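You operate a simulated robot arm through the tools that you are given. There is no shell and no other tool. Be economical: measure what you need, move in short steps, check, and stop when the job is done.

You are at the controls of a simulated two-armed robot. One attempt, no reset.

TASK
Open the lower check drawer, put the black-ended cable inside and shut the drawer again. Stack the tiny carton that says "green" from the blue machine top on top of the tiny carton labelled "blue". Take the lid off the flask and lay it down on the pack bench top. Take the thick black coil on the mend bench top and put it away on the coil rack low shelf. Push the left blue flap shut. Any order will do.

The check looks at the end state, three seconds after you hand in, the way a careful person would. Anything else that was tipped, shoved, dropped, spilled or broken makes it a failure. A push-on lid holds only when it is set on centred and level and pressed home; a screw cap is set on level and turned clockwise until tight.

THE ROBOT
Two 7-joint arms with fingered hands on one trunk, on a base that drives. Base frame: it is fixed to the floor where the robot stands at the start and does not move with it; the origin is under the middle of the robot, x ahead of it, y to its left, z up. Readings come in m, degrees, newtons and seconds.
The left shoulder is at the start at [0.176, 0.182, 0.881], the right one opposite. With the tool pointing down near the work surface each hand reaches from about 0.1 to 0.94 m from the robot's upright axis, wherever it stands, measured 20 degrees to its own side. Places, roughly: black-ended cable (13x3x3 cm) [5.2, -1.6, 0.8]; coil rack low shelf [1.9, 4.5, 0.4]; flask (8x8x24 cm) [2.1, -2.3, 0.9]; left blue flap [-4.1, 1.3, 0.7]; lower check drawer [1, -0.1, 0.4]; lower check drawer inside [1.1, -0.1, 0.4]; thick black coil (19x19x6 cm) [-2.1, -4, 0.8]; tiny carton [3.25, -2.25, 1.25]. Payload 3.8 kg a hand.
The tool frame of a hand sits at the grasp point between the pads (the TCP): z along the fingers, y along the line on which they close. The tips reach 0.03 m beyond it. The gripper opens to 0.104 m. The gripper's body begins 0.035 m behind the TCP. The gripper is a hand of 4 fingers: y runs from the thumb to the fingers, the wrist lies at [-0.017, -0.104, -0.178] in the tool frame, and closing takes about 1.5 s.
Orientation is that of the tool frame in the base frame, as a unit quaternion [w, x, y, z]. With the fingers straight down and the wrist toward the robot, the tool's x, y and z point along [0, 1, 0], [1, 0, 0] and [0, 0, -1] of the base frame.

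THE INTERFACE
- The arms move only by the tool move_arm. It takes "left_steps", "right_steps" or both (then of equal length, played together; a hand with none holds still); each is a list of rows, each a list of 7 numbers: the shift along the tool's x, y, z in m, then the turn, a rotation vector about the tool's x, y, z in degrees, then the gripper command, from -1 (shut) to 1 (fully open), values between in proportion. In form: [[tx, ty, tz, ax, ay, az, fingers], ...]. A call has 1 to 12 rows; each row shifts and turns the commanded pose from where the row before left it, along the tool's axes as they then stand. Rows are played at 5 a second. More than 0.05 m and 8.6 degrees between two rows, or a gripper value outside its range, and nothing of the call is played. Where a pose cannot be reached the arm comes as near as it can. A force on the tool above 40 N (or 10 N above the force at the start of the call, whichever is more), or a blocked arm, ends the call early, and 0.2 s more pass. The fingers move at their own pace (about 0.072 m/s each) and stop on an object; they squeeze with about 32 N. The grip force told is the motor's: it shows also when the fingers shut on nothing. Time passes only in rows, and 0.2 s behind the last, so rows that do not move let the fingers close. It gives the time, the measured TCP pose, the force on the tool (base axes), the opening and the grip force at its end, in the units of the frame above (readings bear some noise), with the torque about the TCP (base axes, N m) and any sound that the robot's microphone picked up.
- Cameras (640 x 400 px; columns grow to the right, rows downward): "scene" is now at [0.3027, -0.0417, 1.068]; the picture's right is [-0.47, -0.88, 0.00], its down [-0.36, 0.19, -0.91] and it looks along [0.81, -0.43, -0.41] (base axes); focal length 214 px, centre (320, 200). "left" rides on the left gripper at [-0.066, -0.09, -0.126] in its tool frame; the picture's right is [-0.78, -0.30, 0.56], its down [0.57, -0.70, 0.43] and it looks along [0.26, 0.65, 0.71] (tool axes); focal length 275 px, centre (320, 200). "right" rides on the right gripper at [0.066, -0.09, -0.126] in its tool frame; the picture's right is [-0.78, 0.30, -0.56], its down [-0.57, -0.70, 0.42] and it looks along [-0.26, 0.65, 0.71] (tool axes); focal length 275 px, centre (320, 200). There is no depth. A picture from a camera that has moved, and an enlarged one, comes with that camera's place and axes in the base frame and with its lens. The place of the scene camera against the robot may be out by one fixed shift of up to 0.012 m in any direction.
- get_image(camera): a new picture of that camera. No time passes.
- slide_trunk(by): slides the trunk up (or, below 0, down) by that many m; the arms and the scene camera ride with it, the base frame stays. It gives what a move gives, with no picture.
- steer(legs): drives the robot by 1 to 6 legs, each [ahead, left, turn to the left] in m, m and degrees, along the robot's own axes; the way and the turn of a leg run together, so that a leg with both is an arc; at most 1.5 m and 180 degrees a leg. The arms and the cameras ride along, it lands a little off, and it stops where it bumps. It gives what a move gives.
- set_grasp(shape, hand): the hand has 4 fingers and takes this shape, open, in about a second: jaw (thumb against the fingers, like two jaws); tri (thumb and two fingers); tip (a fingertip pinch); poke (one finger out to press); point (the index stretched); flat (the hand flat); cup (the hand cupped); fist (a fist). The gripper value then closes the fingers along that shape, each until it touches; the sizes above hold for jaw. It gives what a move gives, with no picture.
- turn_head(pan, tilt): turns the head with the scene camera to pan (to the left, within 86 degrees either way) and tilt (down, from -29 to 69), counted from straight ahead of the robot. It gives what a move gives.
- enlarge(camera, box): a new picture of the part [left, top, right, bottom] of that camera's present view, enlarged. No time passes.
- job_done(): hands the job in; it is judged then, once.

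Work in short steps. Places have to be worked out from the pictures, the camera data and where the tool is seen: move nearer, look again, correct. Check each grasp and each placing, and mend what went wrong. You have 165 turns and 118 pictures in all, those below and enlarged ones among them. Open the grippers and draw the arms clear of the work before you hand the job in, unless the task says otherwise.

The tools are called after ">>>" by a JSON object that holds its "name" and its "arguments". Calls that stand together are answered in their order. move_arm: Moves the arms, as the interface text tells. Its arguments: {"type":"object","properties":{"left_steps":{"type":"array","items":{"type":"array","items":{"type":"number"}}},"right_steps":{"type":"array","items":{"type":"array","items":{"type":"number"}}}},"required":[]} The other tools are called the same way: slide_trunk (by) slides the trunk up or down; set_grasp (shape, hand) gives the hand a shape; steer (legs) drives the base; turn_head (pan, tilt) turns the head that bears the scene camera; get_image (camera) takes a picture; enlarge (camera, box) takes an enlarged picture of a part of a camera's view; job_done () hands the job in.

At the start:

```text
t: 0.0
left_position: [0.5618, 0.0089, 1.0006]
left_tool_rot: [-0.001, 0.706, 0.708, 0.0]
left_wrist_force: [-0.3, 0.0, -0.2]
left_wrist_torque: [0.0, 0.04, 0.0]
left_gripper_width: 0.1037
left_gripper_force: 0.1
left_shape: jaw
right_position: [0.4515, -0.388, 0.6061]
right_tool_rot: [0.001, 0.707, 0.707, -0.001]
right_wrist_force: [0.3, 0.1, -0.4]
right_wrist_torque: [0.0, -0.01, -0.04]
right_gripper_width: 0.1038
right_gripper_force: 0.1
right_shape: jaw
trunk travel left (down, up): [-0.04, 0.716]
robot x, y, heading: [-0.0028, -0.0007, -0.1]
head pan, tilt: [-28.0, 24.1]
```

scene: 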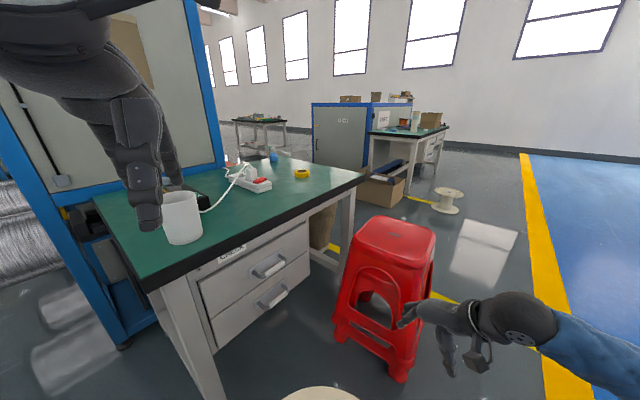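
right: 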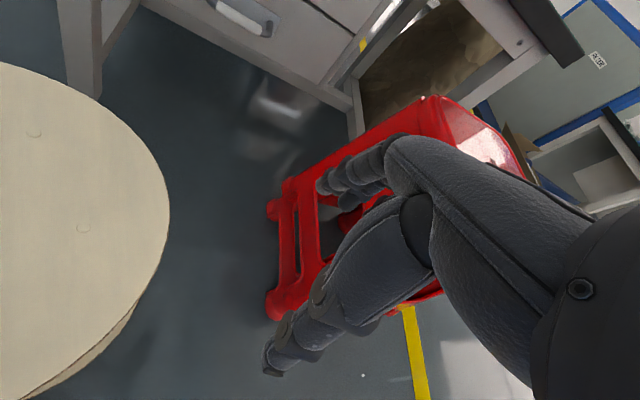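
left: 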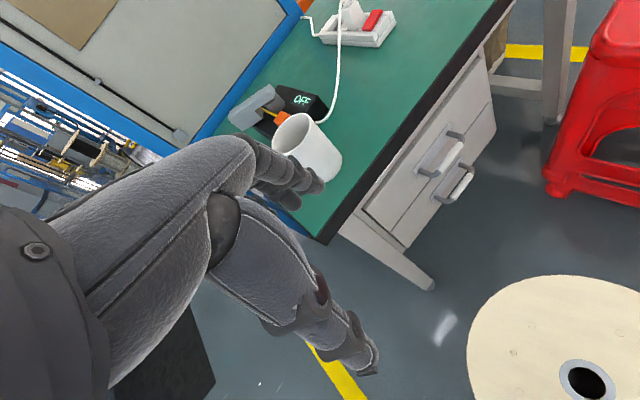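

I'll look around to learn the layout before moving. First the right side, where the flask, carton and cable are.

>>> {"name": "turn_head", "arguments": {"pan": -60, "tilt": 15}}

>>> {"name": "get_image", "arguments": {"camera": "scene"}}

>>> {"name": "turn_head", "arguments": {"pan": -10, "tilt": 60}}

>>> {"name": "get_image", "arguments": {"camera": "scene"}}

```text
t: 1.0
left_position: [0.5618, 0.0089, 1.0008]
left_tool_rot: [0.001, 0.707, 0.708, 0.0]
left_wrist_force: [-0.9, 1.0, -0.7]
left_wrist_torque: [0.0, 0.02, -0.01]
left_gripper_width: 0.1039
left_gripper_force: 0.0
left_shape: jaw
right_position: [0.4514, -0.3897, 0.6072]
right_tool_rot: [0.0, 0.708, 0.706, 0.0]
right_wrist_force: [-0.5, 0.1, 0.3]
right_wrist_torque: [0.01, 0.01, 0.01]
right_gripper_width: 0.1035
right_gripper_force: 0.1
right_shape: jaw
trunk travel left (down, up): [-0.04, 0.716]
robot x, y, heading: [-0.0014, -0.0017, -0.4]
head pan, tilt: [-60.0, 15.0]
```

```text
114 pictures are left
camera scene: at [0.268, -0.0791, 1.0827], right [-0.87, -0.5, 0.0], down [-0.13, 0.22, -0.97], along [0.48, -0.84, -0.26], focal length 214 px, centre (320, 200)
```

scene: 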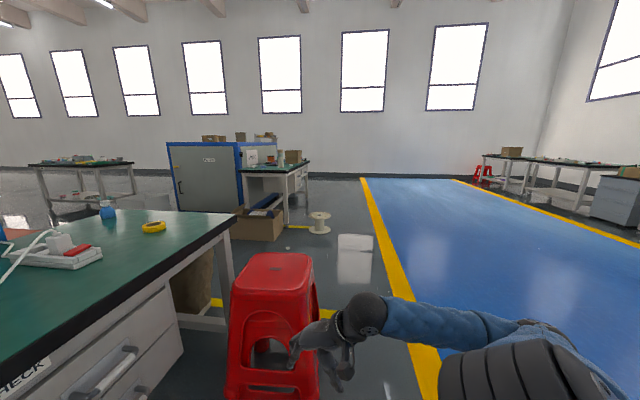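

```text
t: 2.1
left_position: [0.5616, 0.0088, 0.9989]
left_tool_rot: [-0.001, 0.706, 0.708, 0.0]
left_wrist_force: [0.4, 0.3, -1.0]
left_wrist_torque: [-0.01, -0.01, 0.02]
left_gripper_width: 0.1037
left_gripper_force: 0.1
left_shape: jaw
right_position: [0.451, -0.3884, 0.6084]
right_tool_rot: [0.001, 0.707, 0.707, 0.0]
right_wrist_force: [0.6, -0.3, -0.9]
right_wrist_torque: [0.01, -0.01, -0.02]
right_gripper_width: 0.1037
right_gripper_force: 0.1
right_shape: jaw
trunk travel left (down, up): [-0.04, 0.716]
robot x, y, heading: [-0.0005, 0.0021, 0.2]
head pan, tilt: [-10.0, 60.0]
```

```text
113 pictures are left
camera scene: at [0.2869, -0.0099, 1.0165], right [-0.17, -0.98, 0.0], down [-0.85, 0.15, -0.5], along [0.49, -0.09, -0.87], focal length 214 px, centre (320, 200)
```

scene: 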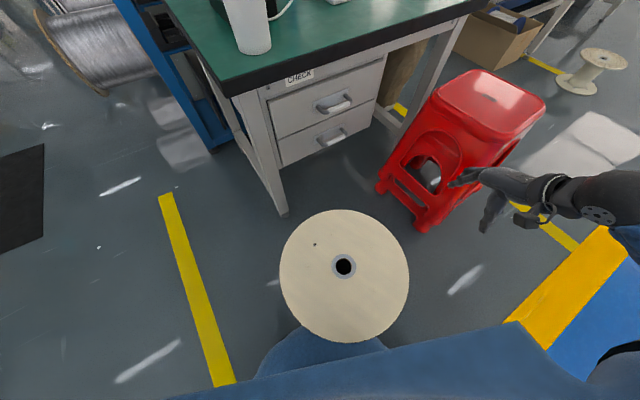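

The bench, spool and stool positions are clear enough. I'll drive back and then right to the open lane, turning toward the pack bench.

>>> {"name": "steer", "arguments": {"legs": [[-0.25, 0, 0], [0, -1.3, 0], [0, -0.6, 0], [0.7, 0, -10]]}}

>>> {"name": "turn_head", "arguments": {"pan": 0, "tilt": 15}}

>>> {"name": "get_image", "arguments": {"camera": "scene"}}

```text
t: 16.8
left_position: [0.9598, -2.1552, 1.0]
left_tool_rot: [-0.001, 0.784, 0.621, -0.001]
left_wrist_force: [0.0, -0.3, 0.2]
left_wrist_torque: [0.04, -0.02, -0.02]
left_gripper_width: 0.1039
left_gripper_force: 0.1
left_shape: jaw
right_position: [0.7611, -2.518, 0.6067]
right_tool_rot: [0.001, 0.784, 0.621, 0.0]
right_wrist_force: [-0.9, 0.5, 0.0]
right_wrist_torque: [0.01, -0.03, -0.01]
right_gripper_width: 0.1039
right_gripper_force: 0.0
right_shape: jaw
trunk travel left (down, up): [-0.04, 0.716]
robot x, y, heading: [0.4115, -2.0355, -13.3]
head pan, tilt: [-10.0, 60.0]
```

```text
t: 17.9
left_position: [0.9598, -2.1548, 0.9991]
left_tool_rot: [-0.001, 0.784, 0.621, -0.001]
left_wrist_force: [-0.1, 0.1, 0.3]
left_wrist_torque: [0.02, 0.0, 0.01]
left_gripper_width: 0.1035
left_gripper_force: 0.0
left_shape: jaw
right_position: [0.7614, -2.518, 0.6076]
right_tool_rot: [0.0, 0.784, 0.621, 0.001]
right_wrist_force: [-0.1, 0.8, 0.3]
right_wrist_torque: [0.0, 0.01, -0.01]
right_gripper_width: 0.1038
right_gripper_force: 0.1
right_shape: jaw
trunk travel left (down, up): [-0.04, 0.716]
robot x, y, heading: [0.4096, -2.034, -13.6]
head pan, tilt: [0.0, 15.0]
```

```text
112 pictures are left
camera scene: at [0.7179, -2.104, 1.0827], right [-0.23, -0.97, 0.0], down [-0.25, 0.06, -0.97], along [0.94, -0.22, -0.26], focal length 214 px, centre (320, 200)
```

scene: 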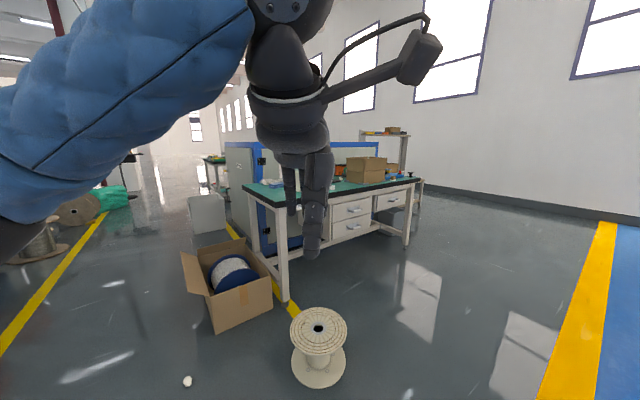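

The left arm blocks the view. I'll tuck it down beside the robot, mirroring the right arm.

>>> {"name": "move_arm", "arguments": {"left_steps": [[0.032, -0.009, 0.033, 0, 0, 0, 1], [0.032, -0.009, 0.033, 0, 0, 0, 1], [0.032, -0.009, 0.033, 0, 0, 0, 1], [0.032, -0.009, 0.033, 0, 0, 0, 1], [0.032, -0.009, 0.033, 0, 0, 0, 1], [0.032, -0.009, 0.033, 0, 0, 0, 1], [0.032, -0.009, 0.033, 0, 0, 0, 1], [0.032, -0.009, 0.033, 0, 0, 0, 1], [0.032, -0.009, 0.033, 0, 0, 0, 1], [0.032, -0.009, 0.033, 0, 0, 0, 1], [0.032, -0.009, 0.033, 0, 0, 0, 1], [0.032, -0.009, 0.033, 0, 0, 0, 1]]}}

>>> {"name": "get_image", "arguments": {"camera": "scene"}}

```text
t: 20.5
left_position: [0.9842, -1.7625, 0.6135]
left_tool_rot: [0.0, 0.785, 0.62, 0.001]
left_wrist_force: [-0.1, -0.7, -0.4]
left_wrist_torque: [-0.02, -0.01, -0.01]
left_gripper_width: 0.1035
left_gripper_force: 0.0
left_shape: jaw
left hand out of reach, approached as far as the arm can: row 7, 8, 9
right_position: [0.7616, -2.517, 0.6055]
right_tool_rot: [0.0, 0.784, 0.62, 0.0]
right_wrist_force: [1.1, 0.0, 0.2]
right_wrist_torque: [-0.02, -0.01, -0.02]
right_gripper_width: 0.1035
right_gripper_force: 0.0
right_shape: jaw
trunk travel left (down, up): [-0.04, 0.716]
robot x, y, heading: [0.4085, -2.0366, -13.4]
head pan, tilt: [0.0, 15.0]
```

```text
111 pictures are left
camera scene: at [0.7179, -2.1039, 1.0827], right [-0.23, -0.97, 0.0], down [-0.25, 0.06, -0.97], along [0.94, -0.22, -0.26], focal length 214 px, centre (320, 200)
```

scene: 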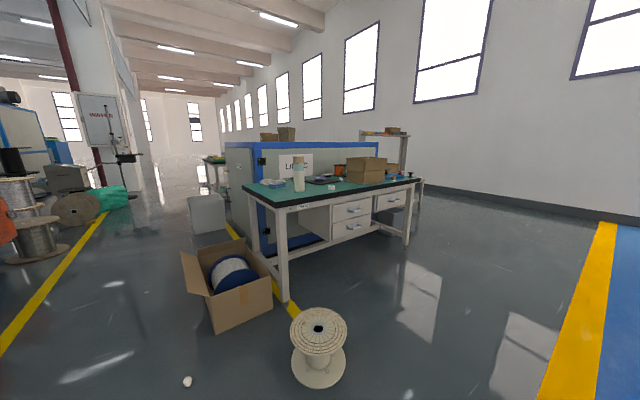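

Clear view now. I'll zoom in on the flask and the machine top.

>>> {"name": "enlarge", "arguments": {"camera": "scene", "box": [220, 115, 420, 240]}}

```text
3.20 times, centred on (320, 178) of scene
camera zoom: at [0.7179, -2.1039, 1.0827], right [-0.23, -0.97, 0.0], down [-0.25, 0.06, -0.97], along [0.94, -0.22, -0.26], focal length 686 px, centre (320, 272)
```

zoom: 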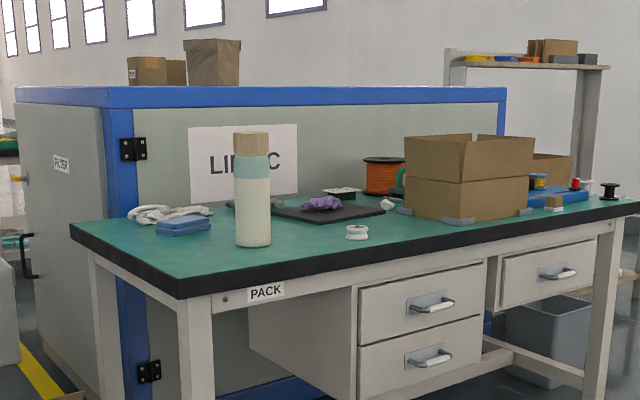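

Flask stands at about (2.18, -2.30), with the floor spool in front of it and cartons to its right on the bench. I'll raise the trunk so the hands clear everything, then drive to a stance right of the spool facing the flask.

>>> {"name": "slide_trunk", "arguments": {"by": 0.5}}

>>> {"name": "steer", "arguments": {"legs": [[0.786, -0.753, 0], [0, 0, 60]]}}

>>> {"name": "turn_head", "arguments": {"pan": 0, "tilt": 40}}

>>> {"name": "get_image", "arguments": {"camera": "scene"}}

```text
refused: 0.5 is not a number from -0.4 to 0.4
```

```text
t: 28.8
left_position: [1.0704, -2.3205, 0.6138]
left_tool_rot: [-0.001, 0.37, 0.929, 0.0]
left_wrist_force: [0.0, 0.8, 0.2]
left_wrist_torque: [-0.02, 0.0, 0.0]
left_gripper_width: 0.1035
left_gripper_force: 0.0
left_shape: jaw
right_position: [1.61, -2.8926, 0.6064]
right_tool_rot: [0.0, 0.37, 0.929, -0.001]
right_wrist_force: [0.5, -0.1, 0.7]
right_wrist_torque: [0.02, -0.02, 0.03]
right_gripper_width: 0.1038
right_gripper_force: 0.1
right_shape: jaw
trunk travel left (down, up): [-0.04, 0.716]
robot x, y, heading: [1.017, -2.9542, 46.3]
head pan, tilt: [0.0, 15.0]
```

```text
t: 29.7
left_position: [1.0699, -2.3211, 0.6127]
left_tool_rot: [0.0, 0.371, 0.929, 0.0]
left_wrist_force: [0.0, -0.3, -0.2]
left_wrist_torque: [-0.04, 0.03, 0.0]
left_gripper_width: 0.1039
left_gripper_force: 0.0
left_shape: jaw
right_position: [1.6092, -2.8934, 0.6059]
right_tool_rot: [-0.001, 0.371, 0.929, 0.0]
right_wrist_force: [0.9, 0.2, 0.0]
right_wrist_torque: [0.01, -0.02, -0.01]
right_gripper_width: 0.1037
right_gripper_force: 0.0
right_shape: jaw
trunk travel left (down, up): [-0.04, 0.716]
robot x, y, heading: [1.0158, -2.9508, 46.6]
head pan, tilt: [0.0, 40.0]
```

```text
109 pictures are left
camera scene: at [1.2305, -2.7348, 1.0433], right [0.72, -0.69, 0.0], down [-0.44, -0.47, -0.77], along [0.53, 0.56, -0.64], focal length 214 px, centre (320, 200)
```

scene: 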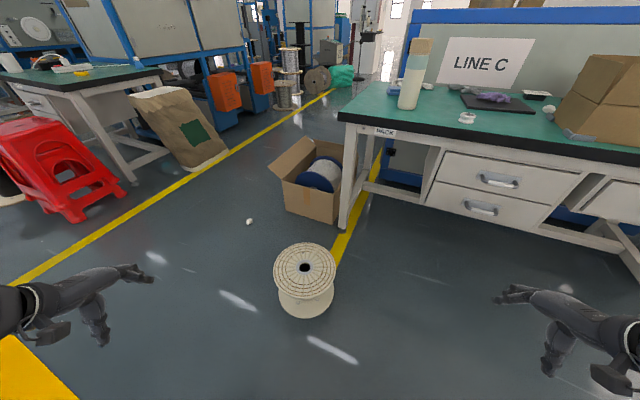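

Geometry is confirmed. I'll raise the trunk 0.4 m and move up to the bench beside the spool.

>>> {"name": "slide_trunk", "arguments": {"by": 0.4}}

>>> {"name": "steer", "arguments": {"legs": [[0.0, -0.42, 0], [0.5, 0, 0]]}}

>>> {"name": "get_image", "arguments": {"camera": "scene"}}

```text
t: 33.5
left_position: [1.0704, -2.3199, 1.0136]
left_tool_rot: [0.0, 0.371, 0.929, -0.001]
left_wrist_force: [-0.8, 0.2, -0.3]
left_wrist_torque: [0.02, 0.01, 0.01]
left_gripper_width: 0.104
left_gripper_force: 0.1
left_shape: jaw
right_position: [1.61, -2.8931, 1.0065]
right_tool_rot: [0.0, 0.37, 0.929, 0.0]
right_wrist_force: [0.0, -0.1, 0.1]
right_wrist_torque: [0.01, 0.02, 0.02]
right_gripper_width: 0.104
right_gripper_force: 0.1
right_shape: jaw
trunk travel left (down, up): [-0.44, 0.316]
robot x, y, heading: [1.0137, -2.9523, 46.7]
head pan, tilt: [0.0, 40.0]
```

```text
t: 38.7
left_position: [1.7229, -2.257, 1.0142]
left_tool_rot: [-0.001, 0.37, 0.929, -0.001]
left_wrist_force: [-0.2, 0.1, 0.7]
left_wrist_torque: [-0.02, 0.03, 0.01]
left_gripper_width: 0.1037
left_gripper_force: 0.0
left_shape: jaw
right_position: [2.2631, -2.8299, 1.0062]
right_tool_rot: [0.0, 0.371, 0.928, 0.0]
right_wrist_force: [0.4, -0.4, 0.3]
right_wrist_torque: [0.0, 0.02, -0.01]
right_gripper_width: 0.1037
right_gripper_force: 0.1
right_shape: jaw
trunk travel left (down, up): [-0.44, 0.316]
robot x, y, heading: [1.6686, -2.8933, 46.4]
head pan, tilt: [0.0, 40.0]
```

```text
108 pictures are left
camera scene: at [1.7592, -2.8026, 1.4569], right [0.72, -0.69, 0.0], down [-0.44, -0.47, -0.77], along [0.53, 0.55, -0.64], focal length 214 px, centre (320, 200)
```

scene: 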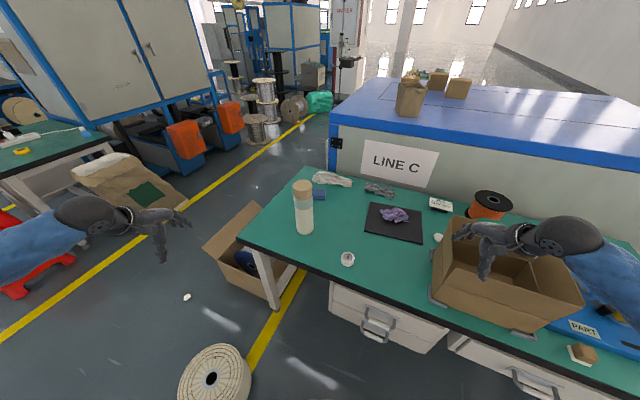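

I'll zoom in on the flask and on the cartons on the machine top.

>>> {"name": "enlarge", "arguments": {"camera": "scene", "box": [240, 150, 440, 275]}}

>>> {"name": "enlarge", "arguments": {"camera": "scene", "box": [380, 60, 492, 130]}}

```text
3.20 times, centred on (340, 212) of scene
camera zoom: at [1.7592, -2.8026, 1.4569], right [0.72, -0.69, 0.0], down [-0.44, -0.47, -0.77], along [0.53, 0.55, -0.64], focal length 686 px, centre (256, 160)
```

zoom: 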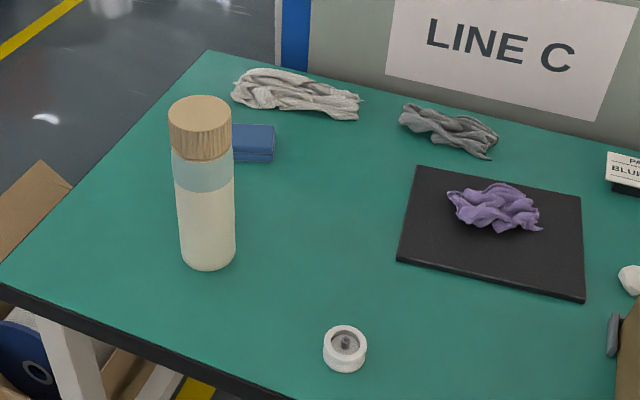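

```text
5.71 times, centred on (436, 95) of scene
camera zoom: at [1.7592, -2.8026, 1.4569], right [0.72, -0.69, 0.0], down [-0.44, -0.47, -0.77], along [0.53, 0.55, -0.64], focal length 1226 px, centre (-343, 800)
```

zoom: 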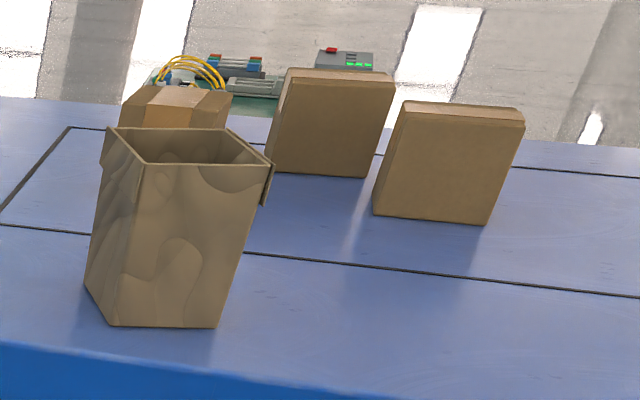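

The flask is at about (2.15, -2.30), top at z≈1.0, with a wide wooden-looking lid. I'll bring the left hand to the flask's left side, tilted for a side hold, and the right hand up and toward a place above the lid.

>>> {"name": "move_arm", "arguments": {"left_steps": [[-0.02, 0.0326, 0.0143, 0, 0, 0, 1], [-0.02, 0.0326, 0.0143, 0, 0, 0, 1], [-0.02, 0.0326, 0.0143, 0, 0, 0, 1], [-0.02, 0.0326, 0.0143, 0, 0, 0, 1], [-0.02, 0.0326, 0.0143, 0, 0, 0, 1], [-0.02, 0.0326, 0.0143, 0, 0, 0, 1], [-0.02, 0.0326, 0.0143, 0, 0, 0, 1], [-0.02, 0.0326, 0.0143, 0, 0, 0, 1], [0, 0, 0, 0, -8, 0, 1], [0, 0, 0, 0, -8, 0, 1], [0, 0, 0, 0, -8, 0, 1], [0, 0, 0, 0, -8, 0, 1]], "right_steps": [[0, 0, -0.045, 0, 0, 0, 1], [0, 0, -0.045, 0, 0, 0, 1], [0, 0, -0.03, 0, 0, 0, 1], [0.037, 0.025, 0, 0, 0, 0, 1], [0.037, 0.025, 0, 0, 0, 0, 1], [0.037, 0.025, 0, 0, 0, 0, 1], [0.037, 0.025, 0, 0, 0, 0, 1], [0.037, 0.025, 0, 0, 0, 0, 1], [0.037, 0.025, 0, 0, 0, 0, 1], [0.037, 0.025, 0, 0, 0, 0, 1], [0.037, 0.025, 0, 0, 0, 0, 1], [0.037, 0.025, 0, 0, 0, 0, 1]]}}

>>> {"name": "get_image", "arguments": {"camera": "scene"}}

```text
t: 41.3
left_position: [1.9909, -2.2177, 0.9086]
left_tool_rot: [0.258, 0.356, 0.892, -0.103]
left_wrist_force: [-0.9, -0.2, -1.1]
left_wrist_torque: [-0.01, -0.04, 0.01]
left_gripper_width: 0.1038
left_gripper_force: 0.1
left_shape: jaw
left hand out of reach, approached as far as the arm can: row 8, 9, 10, 11, 12
right_position: [2.1743, -2.4382, 1.1251]
right_tool_rot: [0.001, 0.372, 0.928, 0.0]
right_wrist_force: [-0.4, -0.3, 0.4]
right_wrist_torque: [0.01, -0.03, 0.02]
right_gripper_width: 0.1037
right_gripper_force: 0.1
right_shape: jaw
trunk travel left (down, up): [-0.44, 0.316]
robot x, y, heading: [1.666, -2.8919, 46.3]
head pan, tilt: [0.0, 40.0]
```

```text
105 pictures are left
camera scene: at [1.7578, -2.802, 1.4569], right [0.72, -0.69, 0.0], down [-0.44, -0.47, -0.77], along [0.53, 0.55, -0.64], focal length 214 px, centre (320, 200)
```

scene: 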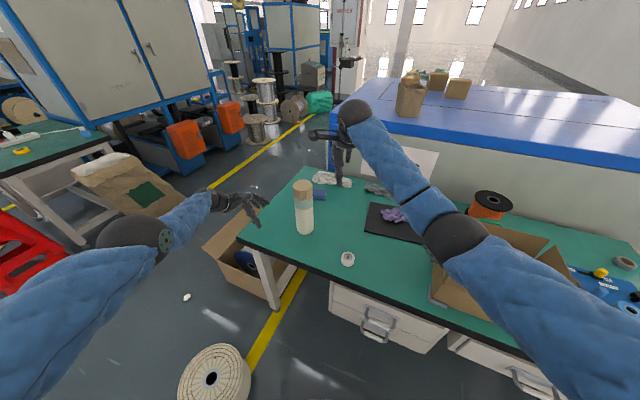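

The left arm is at the end of its reach. I'll edge the base 0.08 m nearer; both hands stay clear of the flask.

>>> {"name": "steer", "arguments": {"legs": [[0.08, 0, 0]]}}

>>> {"name": "get_image", "arguments": {"camera": "left"}}

```text
t: 42.3
left_position: [2.0479, -2.1568, 0.908]
left_tool_rot: [0.256, 0.357, 0.893, -0.103]
left_wrist_force: [0.0, 0.2, 0.4]
left_wrist_torque: [-0.01, 0.0, -0.06]
left_gripper_width: 0.1038
left_gripper_force: 0.1
left_shape: jaw
right_position: [2.2319, -2.3775, 1.1245]
right_tool_rot: [0.0, 0.37, 0.929, -0.001]
right_wrist_force: [0.2, 0.6, 1.0]
right_wrist_torque: [0.0, 0.04, -0.02]
right_gripper_width: 0.1039
right_gripper_force: 0.0
right_shape: jaw
trunk travel left (down, up): [-0.44, 0.316]
robot x, y, heading: [1.7241, -2.8308, 46.4]
head pan, tilt: [0.0, 40.0]
```

```text
104 pictures are left
camera left: at [1.9793, -2.2139, 1.0483], right [0.49, -0.87, -0.06], down [-0.67, -0.33, -0.66], along [0.56, 0.36, -0.75], focal length 275 px, centre (320, 200)
```

left: 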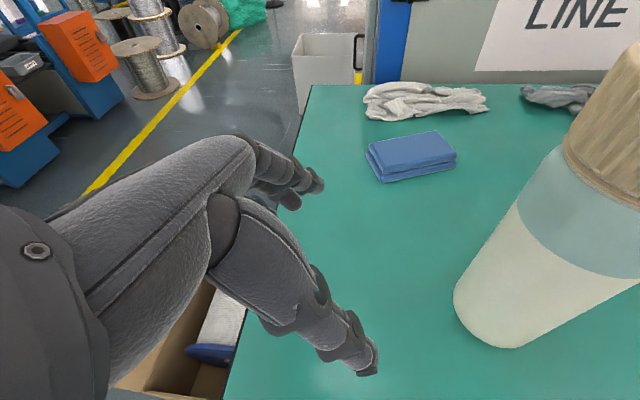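

From two views, the flask centre is at about (2.147, -2.305). I'll align the left hand with it, tilt to 60° and approach halfway.

>>> {"name": "move_arm", "arguments": {"left_steps": [[0, -0.019, 0, 0, -7, 0, 1], [0, -0.019, 0, 0, -7, 0, 1], [0, 0, 0, 0, -7, 0, 1], [0, 0, 0, 0, -7, 0, 1], [-0.015, 0, 0.035, 0, 0, 0, 1], [-0.015, 0, 0.035, 0, 0, 0, 1]]}}

>>> {"name": "get_image", "arguments": {"camera": "left"}}

>>> {"name": "enlarge", "arguments": {"camera": "scene", "box": [240, 120, 440, 245]}}

```text
t: 43.7
left_position: [2.0866, -2.2461, 0.8959]
left_tool_rot: [0.466, 0.321, 0.804, -0.187]
left_wrist_force: [0.6, -0.1, -0.4]
left_wrist_torque: [0.02, 0.01, -0.02]
left_gripper_width: 0.1037
left_gripper_force: 0.0
left_shape: jaw
left hand out of reach, approached as far as the arm can: row 1, 2, 3, 4, 6
right_position: [2.2319, -2.3802, 1.1254]
right_tool_rot: [0.0, 0.37, 0.929, 0.0]
right_wrist_force: [-0.2, -0.6, 0.2]
right_wrist_torque: [0.0, -0.02, 0.01]
right_gripper_width: 0.1037
right_gripper_force: 0.0
right_shape: jaw
trunk travel left (down, up): [-0.44, 0.316]
robot x, y, heading: [1.7281, -2.8316, 46.3]
head pan, tilt: [0.0, 40.0]
```

```text
103 pictures are left
camera left: at [1.9699, -2.2579, 1.0156], right [0.43, -0.81, 0.4], down [-0.42, -0.57, -0.71], along [0.8, 0.13, -0.59], focal length 275 px, centre (320, 200)
```

left: 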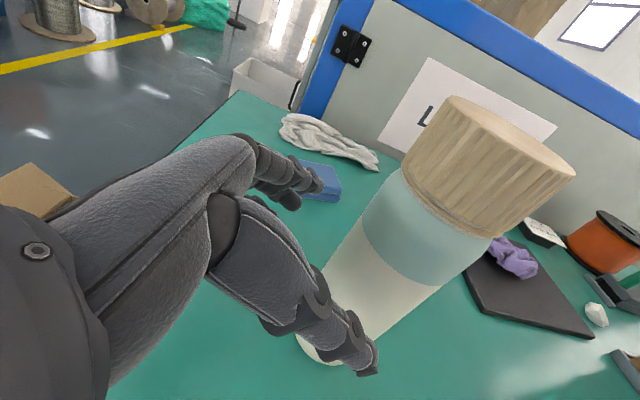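

```text
3.20 times, centred on (340, 182) of scene
camera zoom: at [1.8149, -2.744, 1.457], right [0.73, -0.69, 0.0], down [-0.44, -0.47, -0.77], along [0.53, 0.56, -0.64], focal length 686 px, centre (256, 256)
```

zoom: 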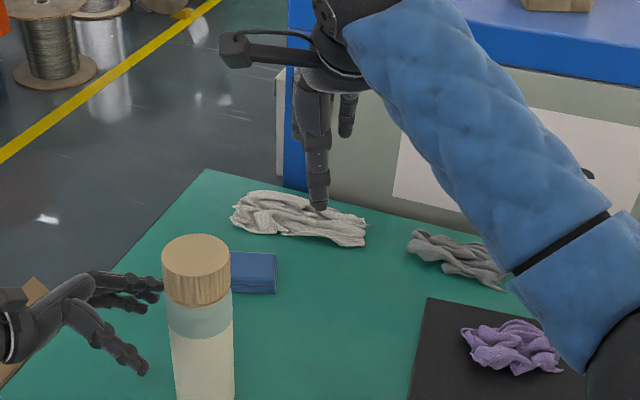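

The flask is straight ahead of the left hand along its approach, 0.084 m away. I'll close the distance and look before gripping.

>>> {"name": "move_arm", "arguments": {"left_steps": [[-0.007, 0, 0.028, 0, 0, 0, 1], [-0.007, 0, 0.028, 0, 0, 0, 1], [-0.006, 0, 0.026, 0, 0, 0, 1], [0, 0, 0, 0, 0, 0, 1]]}}

>>> {"name": "get_image", "arguments": {"camera": "left"}}

```text
t: 44.7
left_position: [2.1467, -2.3129, 0.8825]
left_tool_rot: [0.464, 0.32, 0.805, -0.186]
left_wrist_force: [0.4, 0.9, 0.6]
left_wrist_torque: [-0.04, 0.01, -0.01]
left_gripper_width: 0.1037
left_gripper_force: 0.1
left_shape: jaw
left hand out of reach, approached as far as the arm can: row 2, 3
right_position: [2.2316, -2.379, 1.124]
right_tool_rot: [-0.001, 0.37, 0.929, 0.0]
right_wrist_force: [-0.9, -0.2, -0.5]
right_wrist_torque: [-0.04, -0.01, -0.01]
right_gripper_width: 0.1041
right_gripper_force: 0.0
right_shape: jaw
trunk travel left (down, up): [-0.44, 0.316]
robot x, y, heading: [1.7262, -2.8304, 46.6]
head pan, tilt: [0.0, 40.0]
```

```text
101 pictures are left
camera left: at [2.0305, -2.3245, 1.0023], right [0.43, -0.81, 0.39], down [-0.42, -0.57, -0.71], along [0.8, 0.14, -0.59], focal length 275 px, centre (320, 200)
```

left: 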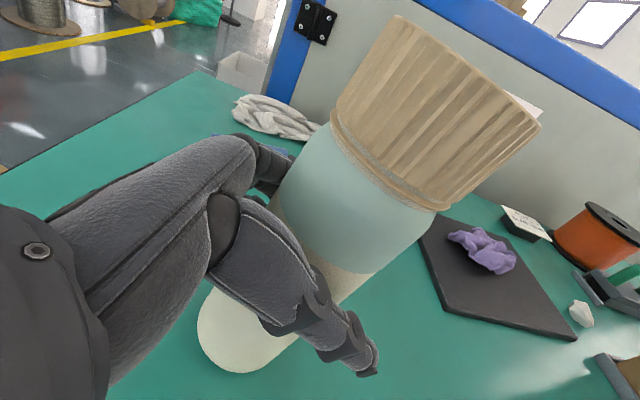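

The flask is between thumb and fingers with no contact yet. I'll close the left hand gently.

>>> {"name": "move_arm", "arguments": {"left_steps": [[0, 0, 0, 0, 0, 0, 0.4], [0, 0, 0, 0, 0, 0, 0.1], [0, 0, 0, 0, 0, 0, -0.2], [0, 0, 0, 0, 0, 0, -0.4], [0, 0, 0, 0, 0, 0, -0.4], [0, 0, 0, 0, 0, 0, -0.4]]}}

>>> {"name": "get_image", "arguments": {"camera": "left"}}

```text
t: 46.1
left_position: [2.1462, -2.3128, 0.8819]
left_tool_rot: [0.464, 0.32, 0.805, -0.186]
left_wrist_force: [1.6, -0.3, 0.0]
left_wrist_torque: [-0.07, -0.16, 0.01]
left_gripper_width: 0.0547
left_gripper_force: 32.0
left_shape: jaw
right_position: [2.2323, -2.3788, 1.125]
right_tool_rot: [0.001, 0.371, 0.929, -0.001]
right_wrist_force: [0.7, -0.3, 0.1]
right_wrist_torque: [-0.01, -0.01, 0.0]
right_gripper_width: 0.1036
right_gripper_force: 0.0
right_shape: jaw
trunk travel left (down, up): [-0.44, 0.316]
robot x, y, heading: [1.7247, -2.8291, 46.4]
head pan, tilt: [0.0, 40.0]
```

```text
100 pictures are left
camera left: at [2.0309, -2.3247, 1.0023], right [0.43, -0.81, 0.39], down [-0.42, -0.57, -0.71], along [0.8, 0.14, -0.59], focal length 275 px, centre (320, 200)
```

left: 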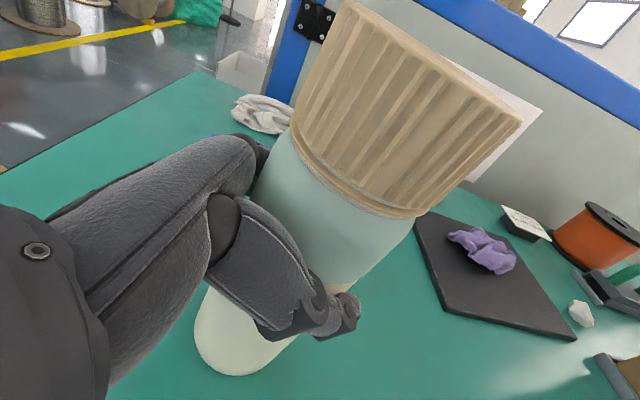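

Gripped. The lid is fluted, which suggests a screw cap. I'll check the flask in the scene view for uprightness and lid position.

>>> {"name": "enlarge", "arguments": {"camera": "scene", "box": [220, 130, 400, 242]}}

```text
3.56 times, centred on (310, 186) of scene
camera zoom: at [1.815, -2.7438, 1.4569], right [0.72, -0.69, 0.0], down [-0.44, -0.47, -0.77], along [0.53, 0.56, -0.64], focal length 763 px, centre (356, 250)
```

zoom: 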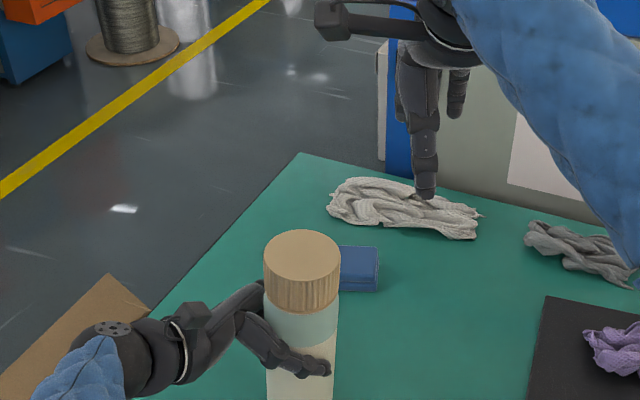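

Upright and centred; lid at about (2.151, -2.315). I'll bring the right hand above it and check with the right camera.

>>> {"name": "move_arm", "arguments": {"right_steps": [[0.035, -0.003, 0, 0, 0, 0, 1], [0.035, -0.003, 0, 0, 0, 0, 1], [0.034, -0.004, 0, 0, 0, 0, 1], [0, 0, 0.035, 0, 0, 0, 1], [0, 0, 0.035, 0, 0, 0, 1], [0, 0, 0, 0, 0, 0, 1]]}}

>>> {"name": "get_image", "arguments": {"camera": "right"}}

>>> {"name": "enlarge", "arguments": {"camera": "scene", "box": [220, 130, 400, 242]}}

```text
t: 47.5
left_position: [2.1477, -2.3125, 0.883]
left_tool_rot: [0.464, 0.319, 0.805, -0.184]
left_wrist_force: [-0.6, 0.3, 0.4]
left_wrist_torque: [0.0, 0.03, -0.02]
left_gripper_width: 0.0547
left_gripper_force: 32.5
left_shape: jaw
right_position: [2.1525, -2.3135, 1.0531]
right_tool_rot: [0.0, 0.371, 0.929, 0.0]
right_wrist_force: [-0.5, -0.2, 0.6]
right_wrist_torque: [0.02, 0.01, 0.02]
right_gripper_width: 0.1037
right_gripper_force: 0.1
right_shape: jaw
trunk travel left (down, up): [-0.44, 0.316]
robot x, y, heading: [1.7304, -2.8289, 46.8]
head pan, tilt: [0.0, 40.0]
```

```text
98 pictures are left
camera right: at [2.0414, -2.3324, 1.1803], right [0.77, -0.32, 0.56], down [-0.07, -0.9, -0.42], along [0.64, 0.29, -0.71], focal length 275 px, centre (320, 200)
```

right: 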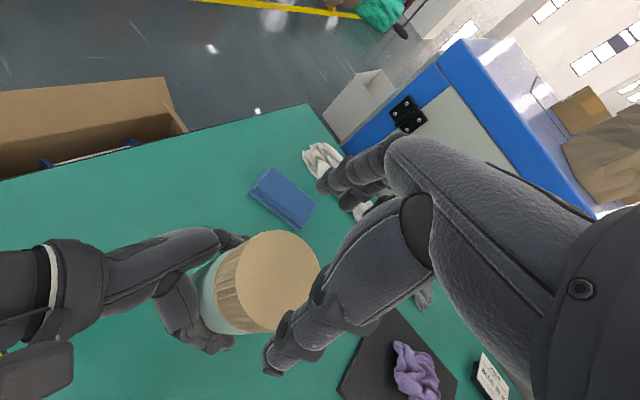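

```text
3.56 times, centred on (310, 186) of scene
camera zoom: at [1.8151, -2.7441, 1.457], right [0.73, -0.69, 0.0], down [-0.44, -0.47, -0.77], along [0.53, 0.56, -0.64], focal length 763 px, centre (356, 250)
```

zoom: 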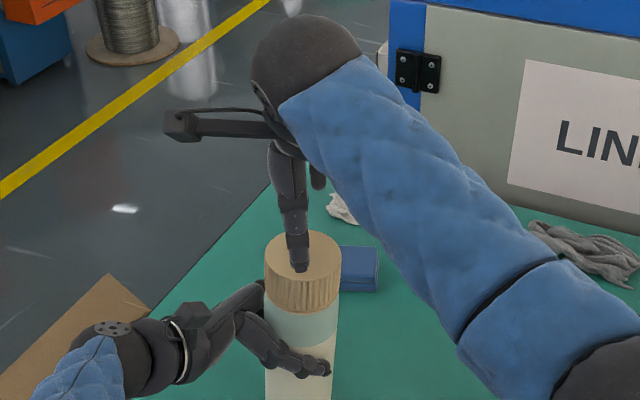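

The hand camera puts the lid about 1.2 cm nearer and 0.9 cm left of the TCP. I'll correct, descend around it and close.

>>> {"name": "move_arm", "arguments": {"right_steps": [[0.009, -0.012, 0, 0, 0, 0, 1], [0, 0, 0.025, 0, 0, 0, 1], [0, 0, 0.025, 0, 0, 0, 1], [0, 0, 0.024, 0, 0, 0, 1], [0, 0, 0, 0, 0, 0, 1]]}}

>>> {"name": "get_image", "arguments": {"camera": "right"}}

```text
t: 48.7
left_position: [2.1462, -2.3131, 0.8823]
left_tool_rot: [0.464, 0.321, 0.804, -0.186]
left_wrist_force: [-1.3, -1.8, 0.0]
left_wrist_torque: [0.07, -0.05, -0.03]
left_gripper_width: 0.0545
left_gripper_force: 31.8
left_shape: jaw
right_position: [2.1366, -2.3169, 0.9827]
right_tool_rot: [0.0, 0.37, 0.929, 0.001]
right_wrist_force: [0.8, 2.6, 2.8]
right_wrist_torque: [0.09, -0.08, 0.05]
right_gripper_width: 0.1038
right_gripper_force: 0.0
right_shape: jaw
trunk travel left (down, up): [-0.44, 0.316]
robot x, y, heading: [1.728, -2.8272, 46.5]
head pan, tilt: [0.0, 40.0]
```

```text
96 pictures are left
camera right: at [2.0251, -2.3364, 1.1094], right [0.77, -0.32, 0.56], down [-0.07, -0.9, -0.43], along [0.64, 0.29, -0.71], focal length 275 px, centre (320, 200)
```

right: 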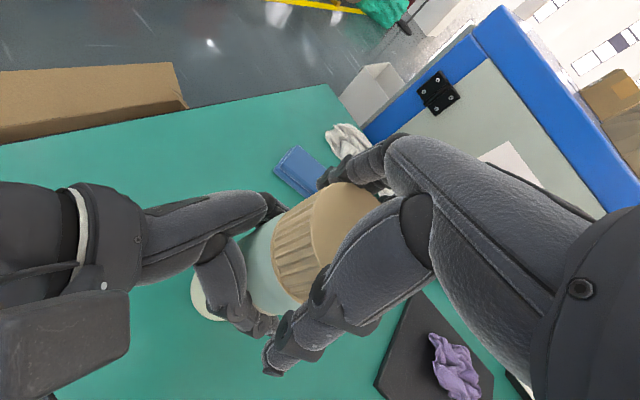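

Fingers are around the lid with light contact. I'll close the right hand.

>>> {"name": "move_arm", "arguments": {"right_steps": [[0, 0, 0, 0, 0, 0, 0.4], [0, 0, 0, 0, 0, 0, 0.1], [0, 0, 0, 0, 0, 0, -0.2], [0, 0, 0, 0, 0, 0, -0.4], [0, 0, 0, 0, 0, 0, -0.4], [0, 0, 0, 0, 0, 0, -0.4]]}}

```text
t: 50.1
left_position: [2.1465, -2.313, 0.8831]
left_tool_rot: [0.465, 0.32, 0.805, -0.185]
left_wrist_force: [0.5, -0.6, 0.4]
left_wrist_torque: [-0.02, -0.06, 0.01]
left_gripper_width: 0.0542
left_gripper_force: 32.1
left_shape: jaw
right_position: [2.1363, -2.3175, 0.9818]
right_tool_rot: [0.0, 0.37, 0.929, 0.0]
right_wrist_force: [0.6, 0.6, -1.1]
right_wrist_torque: [0.03, 0.01, 0.01]
right_gripper_width: 0.0624
right_gripper_force: 31.9
right_shape: jaw
trunk travel left (down, up): [-0.44, 0.316]
robot x, y, heading: [1.7254, -2.829, 46.6]
head pan, tilt: [0.0, 40.0]
heard: snap
```

A snap was heard, perhaps the lid popping. I'll pull up gently and read the forces.

>>> {"name": "move_arm", "arguments": {"right_steps": [[0, 0, -0.008, 0, 0, 0, -0.6], [0, 0, -0.008, 0, 0, 0, -0.6]]}}

>>> {"name": "enlarge", "arguments": {"camera": "scene", "box": [220, 130, 400, 242]}}

```text
t: 50.7
left_position: [2.1467, -2.3123, 0.8826]
left_tool_rot: [0.465, 0.32, 0.805, -0.184]
left_wrist_force: [0.4, -0.4, -0.6]
left_wrist_torque: [-0.04, -0.08, 0.05]
left_gripper_width: 0.0541
left_gripper_force: 31.8
left_shape: jaw
right_position: [2.1346, -2.317, 0.9961]
right_tool_rot: [0.001, 0.37, 0.929, -0.001]
right_wrist_force: [0.4, -0.1, -1.3]
right_wrist_torque: [-0.03, 0.0, 0.0]
right_gripper_width: 0.0623
right_gripper_force: 32.2
right_shape: jaw
trunk travel left (down, up): [-0.44, 0.316]
robot x, y, heading: [1.7273, -2.8284, 46.6]
head pan, tilt: [0.0, 40.0]
```

```text
3.56 times, centred on (310, 186) of scene
camera zoom: at [1.8148, -2.7438, 1.457], right [0.73, -0.69, 0.0], down [-0.44, -0.47, -0.77], along [0.53, 0.56, -0.64], focal length 763 px, centre (356, 250)
```

zoom: 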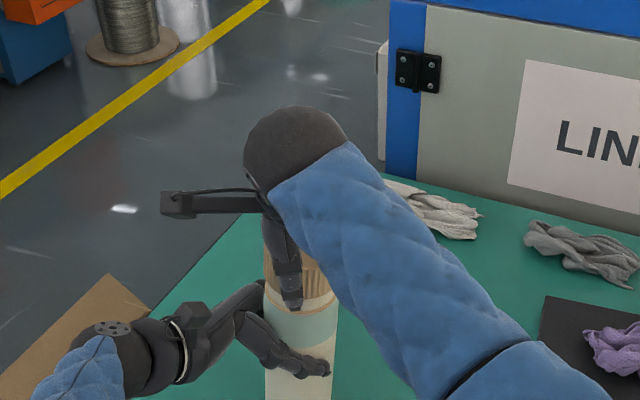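

The lid comes away freely with only its weight. I'll lift it clear and carry it to the open patch of the bench beside the flask.

>>> {"name": "move_arm", "arguments": {"right_steps": [[0, 0, -0.045, 0, 0, 0, -0.6], [0, 0, -0.045, 0, 0, 0, -0.6], [-0.038, 0.017, 0, 0, 0, 0, -0.6], [-0.037, 0.017, 0, 0, 0, 0, -0.6], [-0.037, 0.017, 0, 0, 0, 0, -0.6], [-0.037, 0.017, 0, 0, 0, 0, -0.6], [0, 0, 0.04, 0, 0, 0, -0.6], [0, 0, 0.04, 0, 0, 0, -0.6], [0, 0, 0.04, 0, 0, 0, -0.6], [0, 0, 0.04, 0, 0, 0, -0.6], [0, 0, 0, 0, 0, 0, -0.6]]}}

>>> {"name": "get_image", "arguments": {"camera": "right"}}

>>> {"name": "get_image", "arguments": {"camera": "scene"}}

```text
t: 53.1
left_position: [2.1456, -2.314, 0.8834]
left_tool_rot: [0.465, 0.32, 0.804, -0.186]
left_wrist_force: [-0.8, 1.2, 0.0]
left_wrist_torque: [-0.02, -0.01, -0.03]
left_gripper_width: 0.054
left_gripper_force: 32.1
left_shape: jaw
right_position: [2.2858, -2.3723, 0.929]
right_tool_rot: [0.0, 0.371, 0.929, 0.001]
right_wrist_force: [-0.3, -0.8, -1.0]
right_wrist_torque: [0.04, 0.0, 0.02]
right_gripper_width: 0.062
right_gripper_force: 31.9
right_shape: jaw
right hand out of reach, approached as far as the arm can: row 10
trunk travel left (down, up): [-0.44, 0.316]
robot x, y, heading: [1.7256, -2.8338, 46.5]
head pan, tilt: [0.0, 40.0]
```

```text
94 pictures are left
camera right: at [2.1746, -2.3909, 1.0543], right [0.77, -0.32, 0.56], down [-0.07, -0.9, -0.42], along [0.64, 0.29, -0.71], focal length 275 px, centre (320, 200)
```

right: 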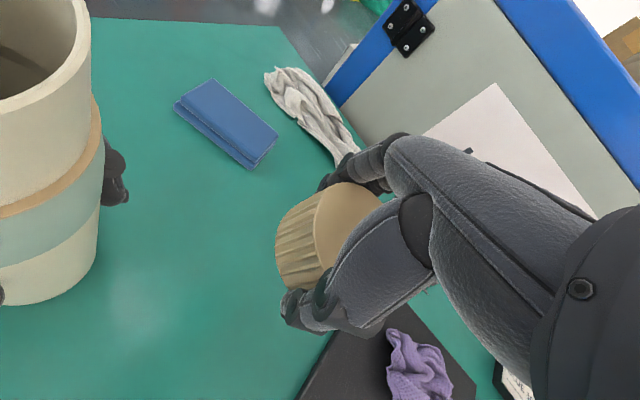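

```text
93 pictures are left
camera scene: at [1.8149, -2.7437, 1.457], right [0.72, -0.69, 0.0], down [-0.44, -0.47, -0.77], along [0.53, 0.56, -0.64], focal length 214 px, centre (320, 200)
```

scene: 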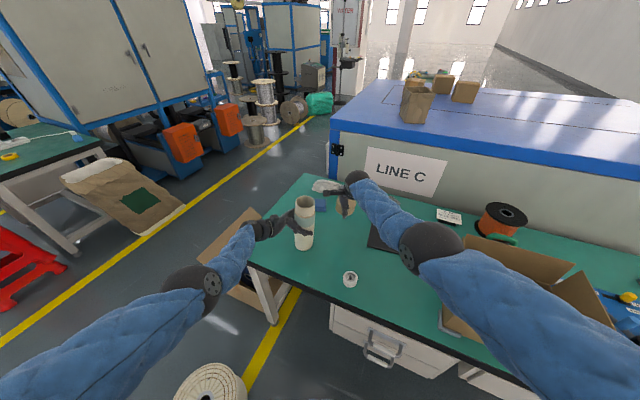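

Right arm is at its reach limit, so I'll use a nearer spot at (2.21, -2.42). First I'll release the flask and back the left hand out, then lower the lid there.

>>> {"name": "move_arm", "arguments": {"left_steps": [[0, 0, 0, 0, 0, 0, 0.3], [0, 0, 0, 0, 0, 0, 1], [0, 0, 0, 0, 0, 0, 1], [0, 0, 0, 0, 0, 0, 1], [0, 0, -0.03, 0, 0, 0, 1], [0, 0, -0.04, 0, 0, 0, 1], [0, 0, -0.04, 0, 0, 0, 1], [0, 0, -0.04, 0, 0, 0, 1]], "right_steps": [[0, 0, 0, 0, 0, 0, -0.6], [0, 0, 0, 0, 0, 0, -0.6], [0, 0, 0, 0, 0, 0, -0.6], [0, 0, 0, 0, 0, 0, -0.6], [0.0, -0.03, 0, 0, 0, 0, -0.6], [0.011, -0.029, 0, 0, 0, 0, -0.6], [0.011, -0.028, 0, 0, 0, 0, -0.6], [0, 0, 0.03, 0, 0, 0, -0.6]]}}

>>> {"name": "get_image", "arguments": {"camera": "right"}}

```text
t: 54.9
left_position: [2.0523, -2.2222, 0.9613]
left_tool_rot: [0.464, 0.321, 0.804, -0.185]
left_wrist_force: [-0.6, 0.5, -0.4]
left_wrist_torque: [0.0, 0.0, 0.0]
left_gripper_width: 0.104
left_gripper_force: 0.1
left_shape: jaw
right_position: [2.2097, -2.4236, 0.8973]
right_tool_rot: [0.001, 0.37, 0.929, -0.001]
right_wrist_force: [-0.1, 0.2, -0.7]
right_wrist_torque: [0.03, 0.03, 0.0]
right_gripper_width: 0.0618
right_gripper_force: 31.6
right_shape: jaw
trunk travel left (down, up): [-0.44, 0.316]
robot x, y, heading: [1.7267, -2.8317, 46.1]
head pan, tilt: [0.0, 40.0]
```

```text
92 pictures are left
camera right: at [2.0987, -2.4416, 1.0233], right [0.77, -0.32, 0.56], down [-0.07, -0.9, -0.42], along [0.64, 0.29, -0.71], focal length 275 px, centre (320, 200)
```

right: 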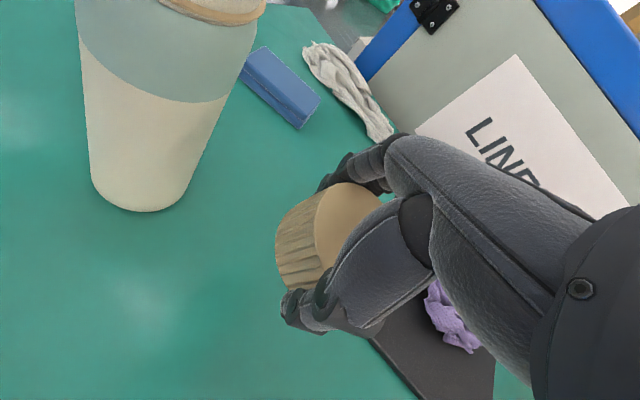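

Flask stands fine. Lowering the lid toward the bench.

>>> {"name": "move_arm", "arguments": {"right_steps": [[0, 0, 0.035, 0, 0, 0, -0.6], [0, 0, 0.03, 0, 0, 0, -0.6], [0, 0, 0.01, 0, 0, 0, -0.6], [0, 0, 0.008, 0, 0, 0, -0.6], [0, 0, 0, 0, 0, 0, -0.6]]}}

>>> {"name": "get_image", "arguments": {"camera": "right"}}

```text
t: 56.1
left_position: [2.0518, -2.2231, 0.9599]
left_tool_rot: [0.465, 0.321, 0.804, -0.185]
left_wrist_force: [-0.1, 0.0, 0.1]
left_wrist_torque: [-0.02, 0.01, -0.01]
left_gripper_width: 0.104
left_gripper_force: 0.1
left_shape: jaw
right_position: [2.2106, -2.4219, 0.8142]
right_tool_rot: [0.001, 0.37, 0.929, -0.001]
right_wrist_force: [0.2, -0.2, -0.7]
right_wrist_torque: [0.04, 0.0, 0.05]
right_gripper_width: 0.0617
right_gripper_force: 32.4
right_shape: jaw
trunk travel left (down, up): [-0.44, 0.316]
robot x, y, heading: [1.7285, -2.8308, 46.7]
head pan, tilt: [0.0, 40.0]
```

```text
91 pictures are left
camera right: at [2.1002, -2.4412, 0.9409], right [0.77, -0.32, 0.56], down [-0.07, -0.9, -0.42], along [0.64, 0.29, -0.71], focal length 275 px, centre (320, 200)
```

right: 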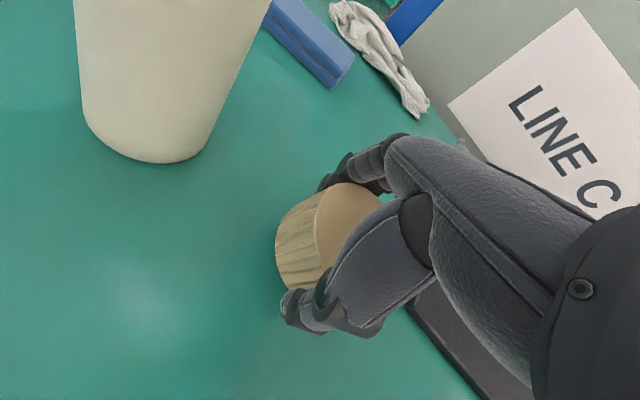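

Still free. Lowering further in small steps.

>>> {"name": "move_arm", "arguments": {"right_steps": [[0, 0, 0.006, 0, 0, 0, -0.6], [0, 0, 0.005, 0, 0, 0, -0.6], [0, 0, 0, 0, 0, 0, -0.6]]}}

```text
t: 56.9
left_position: [2.0517, -2.2225, 0.9601]
left_tool_rot: [0.465, 0.32, 0.804, -0.186]
left_wrist_force: [-0.3, -0.2, 0.0]
left_wrist_torque: [-0.01, -0.01, -0.01]
left_gripper_width: 0.1038
left_gripper_force: 0.1
left_shape: jaw
right_position: [2.2119, -2.4218, 0.8042]
right_tool_rot: [0.0, 0.37, 0.929, 0.0]
right_wrist_force: [0.9, -0.2, 0.8]
right_wrist_torque: [0.0, 0.0, -0.06]
right_gripper_width: 0.0619
right_gripper_force: 31.8
right_shape: jaw
trunk travel left (down, up): [-0.44, 0.316]
robot x, y, heading: [1.7271, -2.828, 46.3]
head pan, tilt: [0.0, 40.0]
```

>>> {"name": "move_arm", "arguments": {"right_steps": [[0, 0, 0.004, 0, 0, 0, -0.6], [0, 0, 0.004, 0, 0, 0, -0.6], [0, 0, 0, 0, 0, 0, -0.6]]}}

>>> {"name": "enlarge", "arguments": {"camera": "scene", "box": [280, 170, 420, 258]}}

```text
t: 57.7
left_position: [2.0529, -2.2219, 0.9598]
left_tool_rot: [0.464, 0.32, 0.805, -0.186]
left_wrist_force: [-0.4, -0.5, 0.3]
left_wrist_torque: [-0.01, -0.04, -0.02]
left_gripper_width: 0.1043
left_gripper_force: 0.2
left_shape: jaw
right_position: [2.2129, -2.4202, 0.7965]
right_tool_rot: [0.0, 0.37, 0.929, 0.0]
right_wrist_force: [-0.7, 0.8, -0.6]
right_wrist_torque: [-0.02, -0.01, 0.02]
right_gripper_width: 0.062
right_gripper_force: 32.2
right_shape: jaw
trunk travel left (down, up): [-0.44, 0.316]
robot x, y, heading: [1.7252, -2.8331, 46.3]
head pan, tilt: [0.0, 40.0]
```

```text
4.55 times, centred on (350, 214) of scene
camera zoom: at [1.8148, -2.7439, 1.457], right [0.73, -0.69, 0.0], down [-0.44, -0.47, -0.77], along [0.53, 0.56, -0.64], focal length 975 px, centre (184, 136)
```

zoom: 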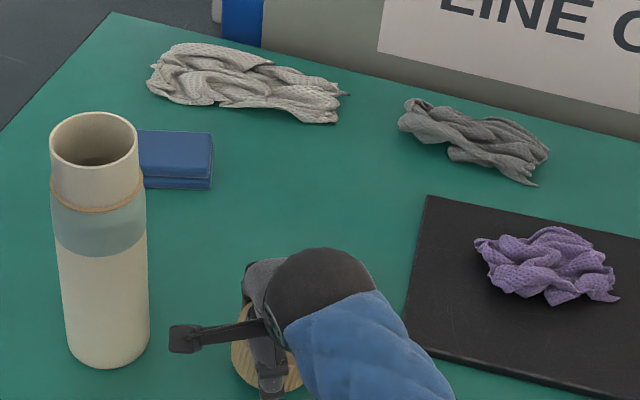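

>>> {"name": "move_arm", "arguments": {"right_steps": [[0, 0, 0.005, 0, 0, 0, -0.6], [0, 0, 0.004, 0, 0, 0, -0.6], [0, 0, 0, 0, 0, 0, -0.6]]}}

```text
t: 58.5
left_position: [2.0513, -2.2242, 0.9613]
left_tool_rot: [0.464, 0.321, 0.804, -0.186]
left_wrist_force: [0.2, 0.4, -0.5]
left_wrist_torque: [0.01, -0.02, 0.01]
left_gripper_width: 0.1038
left_gripper_force: 0.0
left_shape: jaw
right_position: [2.2119, -2.4217, 0.7899]
right_tool_rot: [0.001, 0.371, 0.929, 0.002]
right_wrist_force: [-1.7, -2.1, 15.3]
right_wrist_torque: [-0.45, 0.5, 0.03]
right_gripper_width: 0.0616
right_gripper_force: 32.0
right_shape: jaw
trunk travel left (down, up): [-0.44, 0.316]
robot x, y, heading: [1.7261, -2.835, 46.7]
head pan, tilt: [0.0, 40.0]
```

Contact with the bench. I'll ease off, open and lift the right hand clear.

>>> {"name": "move_arm", "arguments": {"right_steps": [[0, 0, -0.003, 0, 0, 0, -0.6], [0, 0, 0, 0, 0, 0, 0], [0, 0, 0, 0, 0, 0, 0.6], [0, 0, 0, 0, 0, 0, 0.8], [0, 0, 0, 0, 0, 0, 0.8], [0, 0, -0.04, 0, 0, 0, 0.8], [0, 0, -0.045, 0, 0, 0, 0.8], [0, 0, -0.045, 0, 0, 0, 0.8], [0, 0, -0.045, 0, 0, 0, 0.8], [0, 0, -0.045, 0, 0, 0, 1], [0, 0, -0.045, 0, 0, 0, 1]]}}

>>> {"name": "get_image", "arguments": {"camera": "scene"}}

```text
t: 60.9
left_position: [2.0513, -2.2223, 0.9608]
left_tool_rot: [0.464, 0.321, 0.805, -0.185]
left_wrist_force: [-0.7, 0.6, -0.3]
left_wrist_torque: [-0.01, 0.01, 0.0]
left_gripper_width: 0.1039
left_gripper_force: 0.1
left_shape: jaw
right_position: [2.2158, -2.4227, 1.0556]
right_tool_rot: [0.0, 0.37, 0.929, 0.001]
right_wrist_force: [0.2, -0.1, 0.9]
right_wrist_torque: [0.0, 0.02, -0.01]
right_gripper_width: 0.1036
right_gripper_force: 0.0
right_shape: jaw
trunk travel left (down, up): [-0.44, 0.316]
robot x, y, heading: [1.7241, -2.8323, 46.3]
head pan, tilt: [0.0, 40.0]
```

```text
89 pictures are left
camera scene: at [1.8146, -2.7439, 1.457], right [0.72, -0.69, 0.0], down [-0.44, -0.47, -0.77], along [0.53, 0.56, -0.64], focal length 214 px, centre (320, 200)
```

scene: 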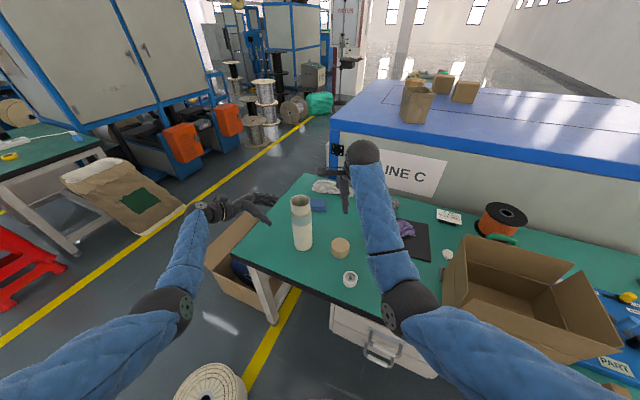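

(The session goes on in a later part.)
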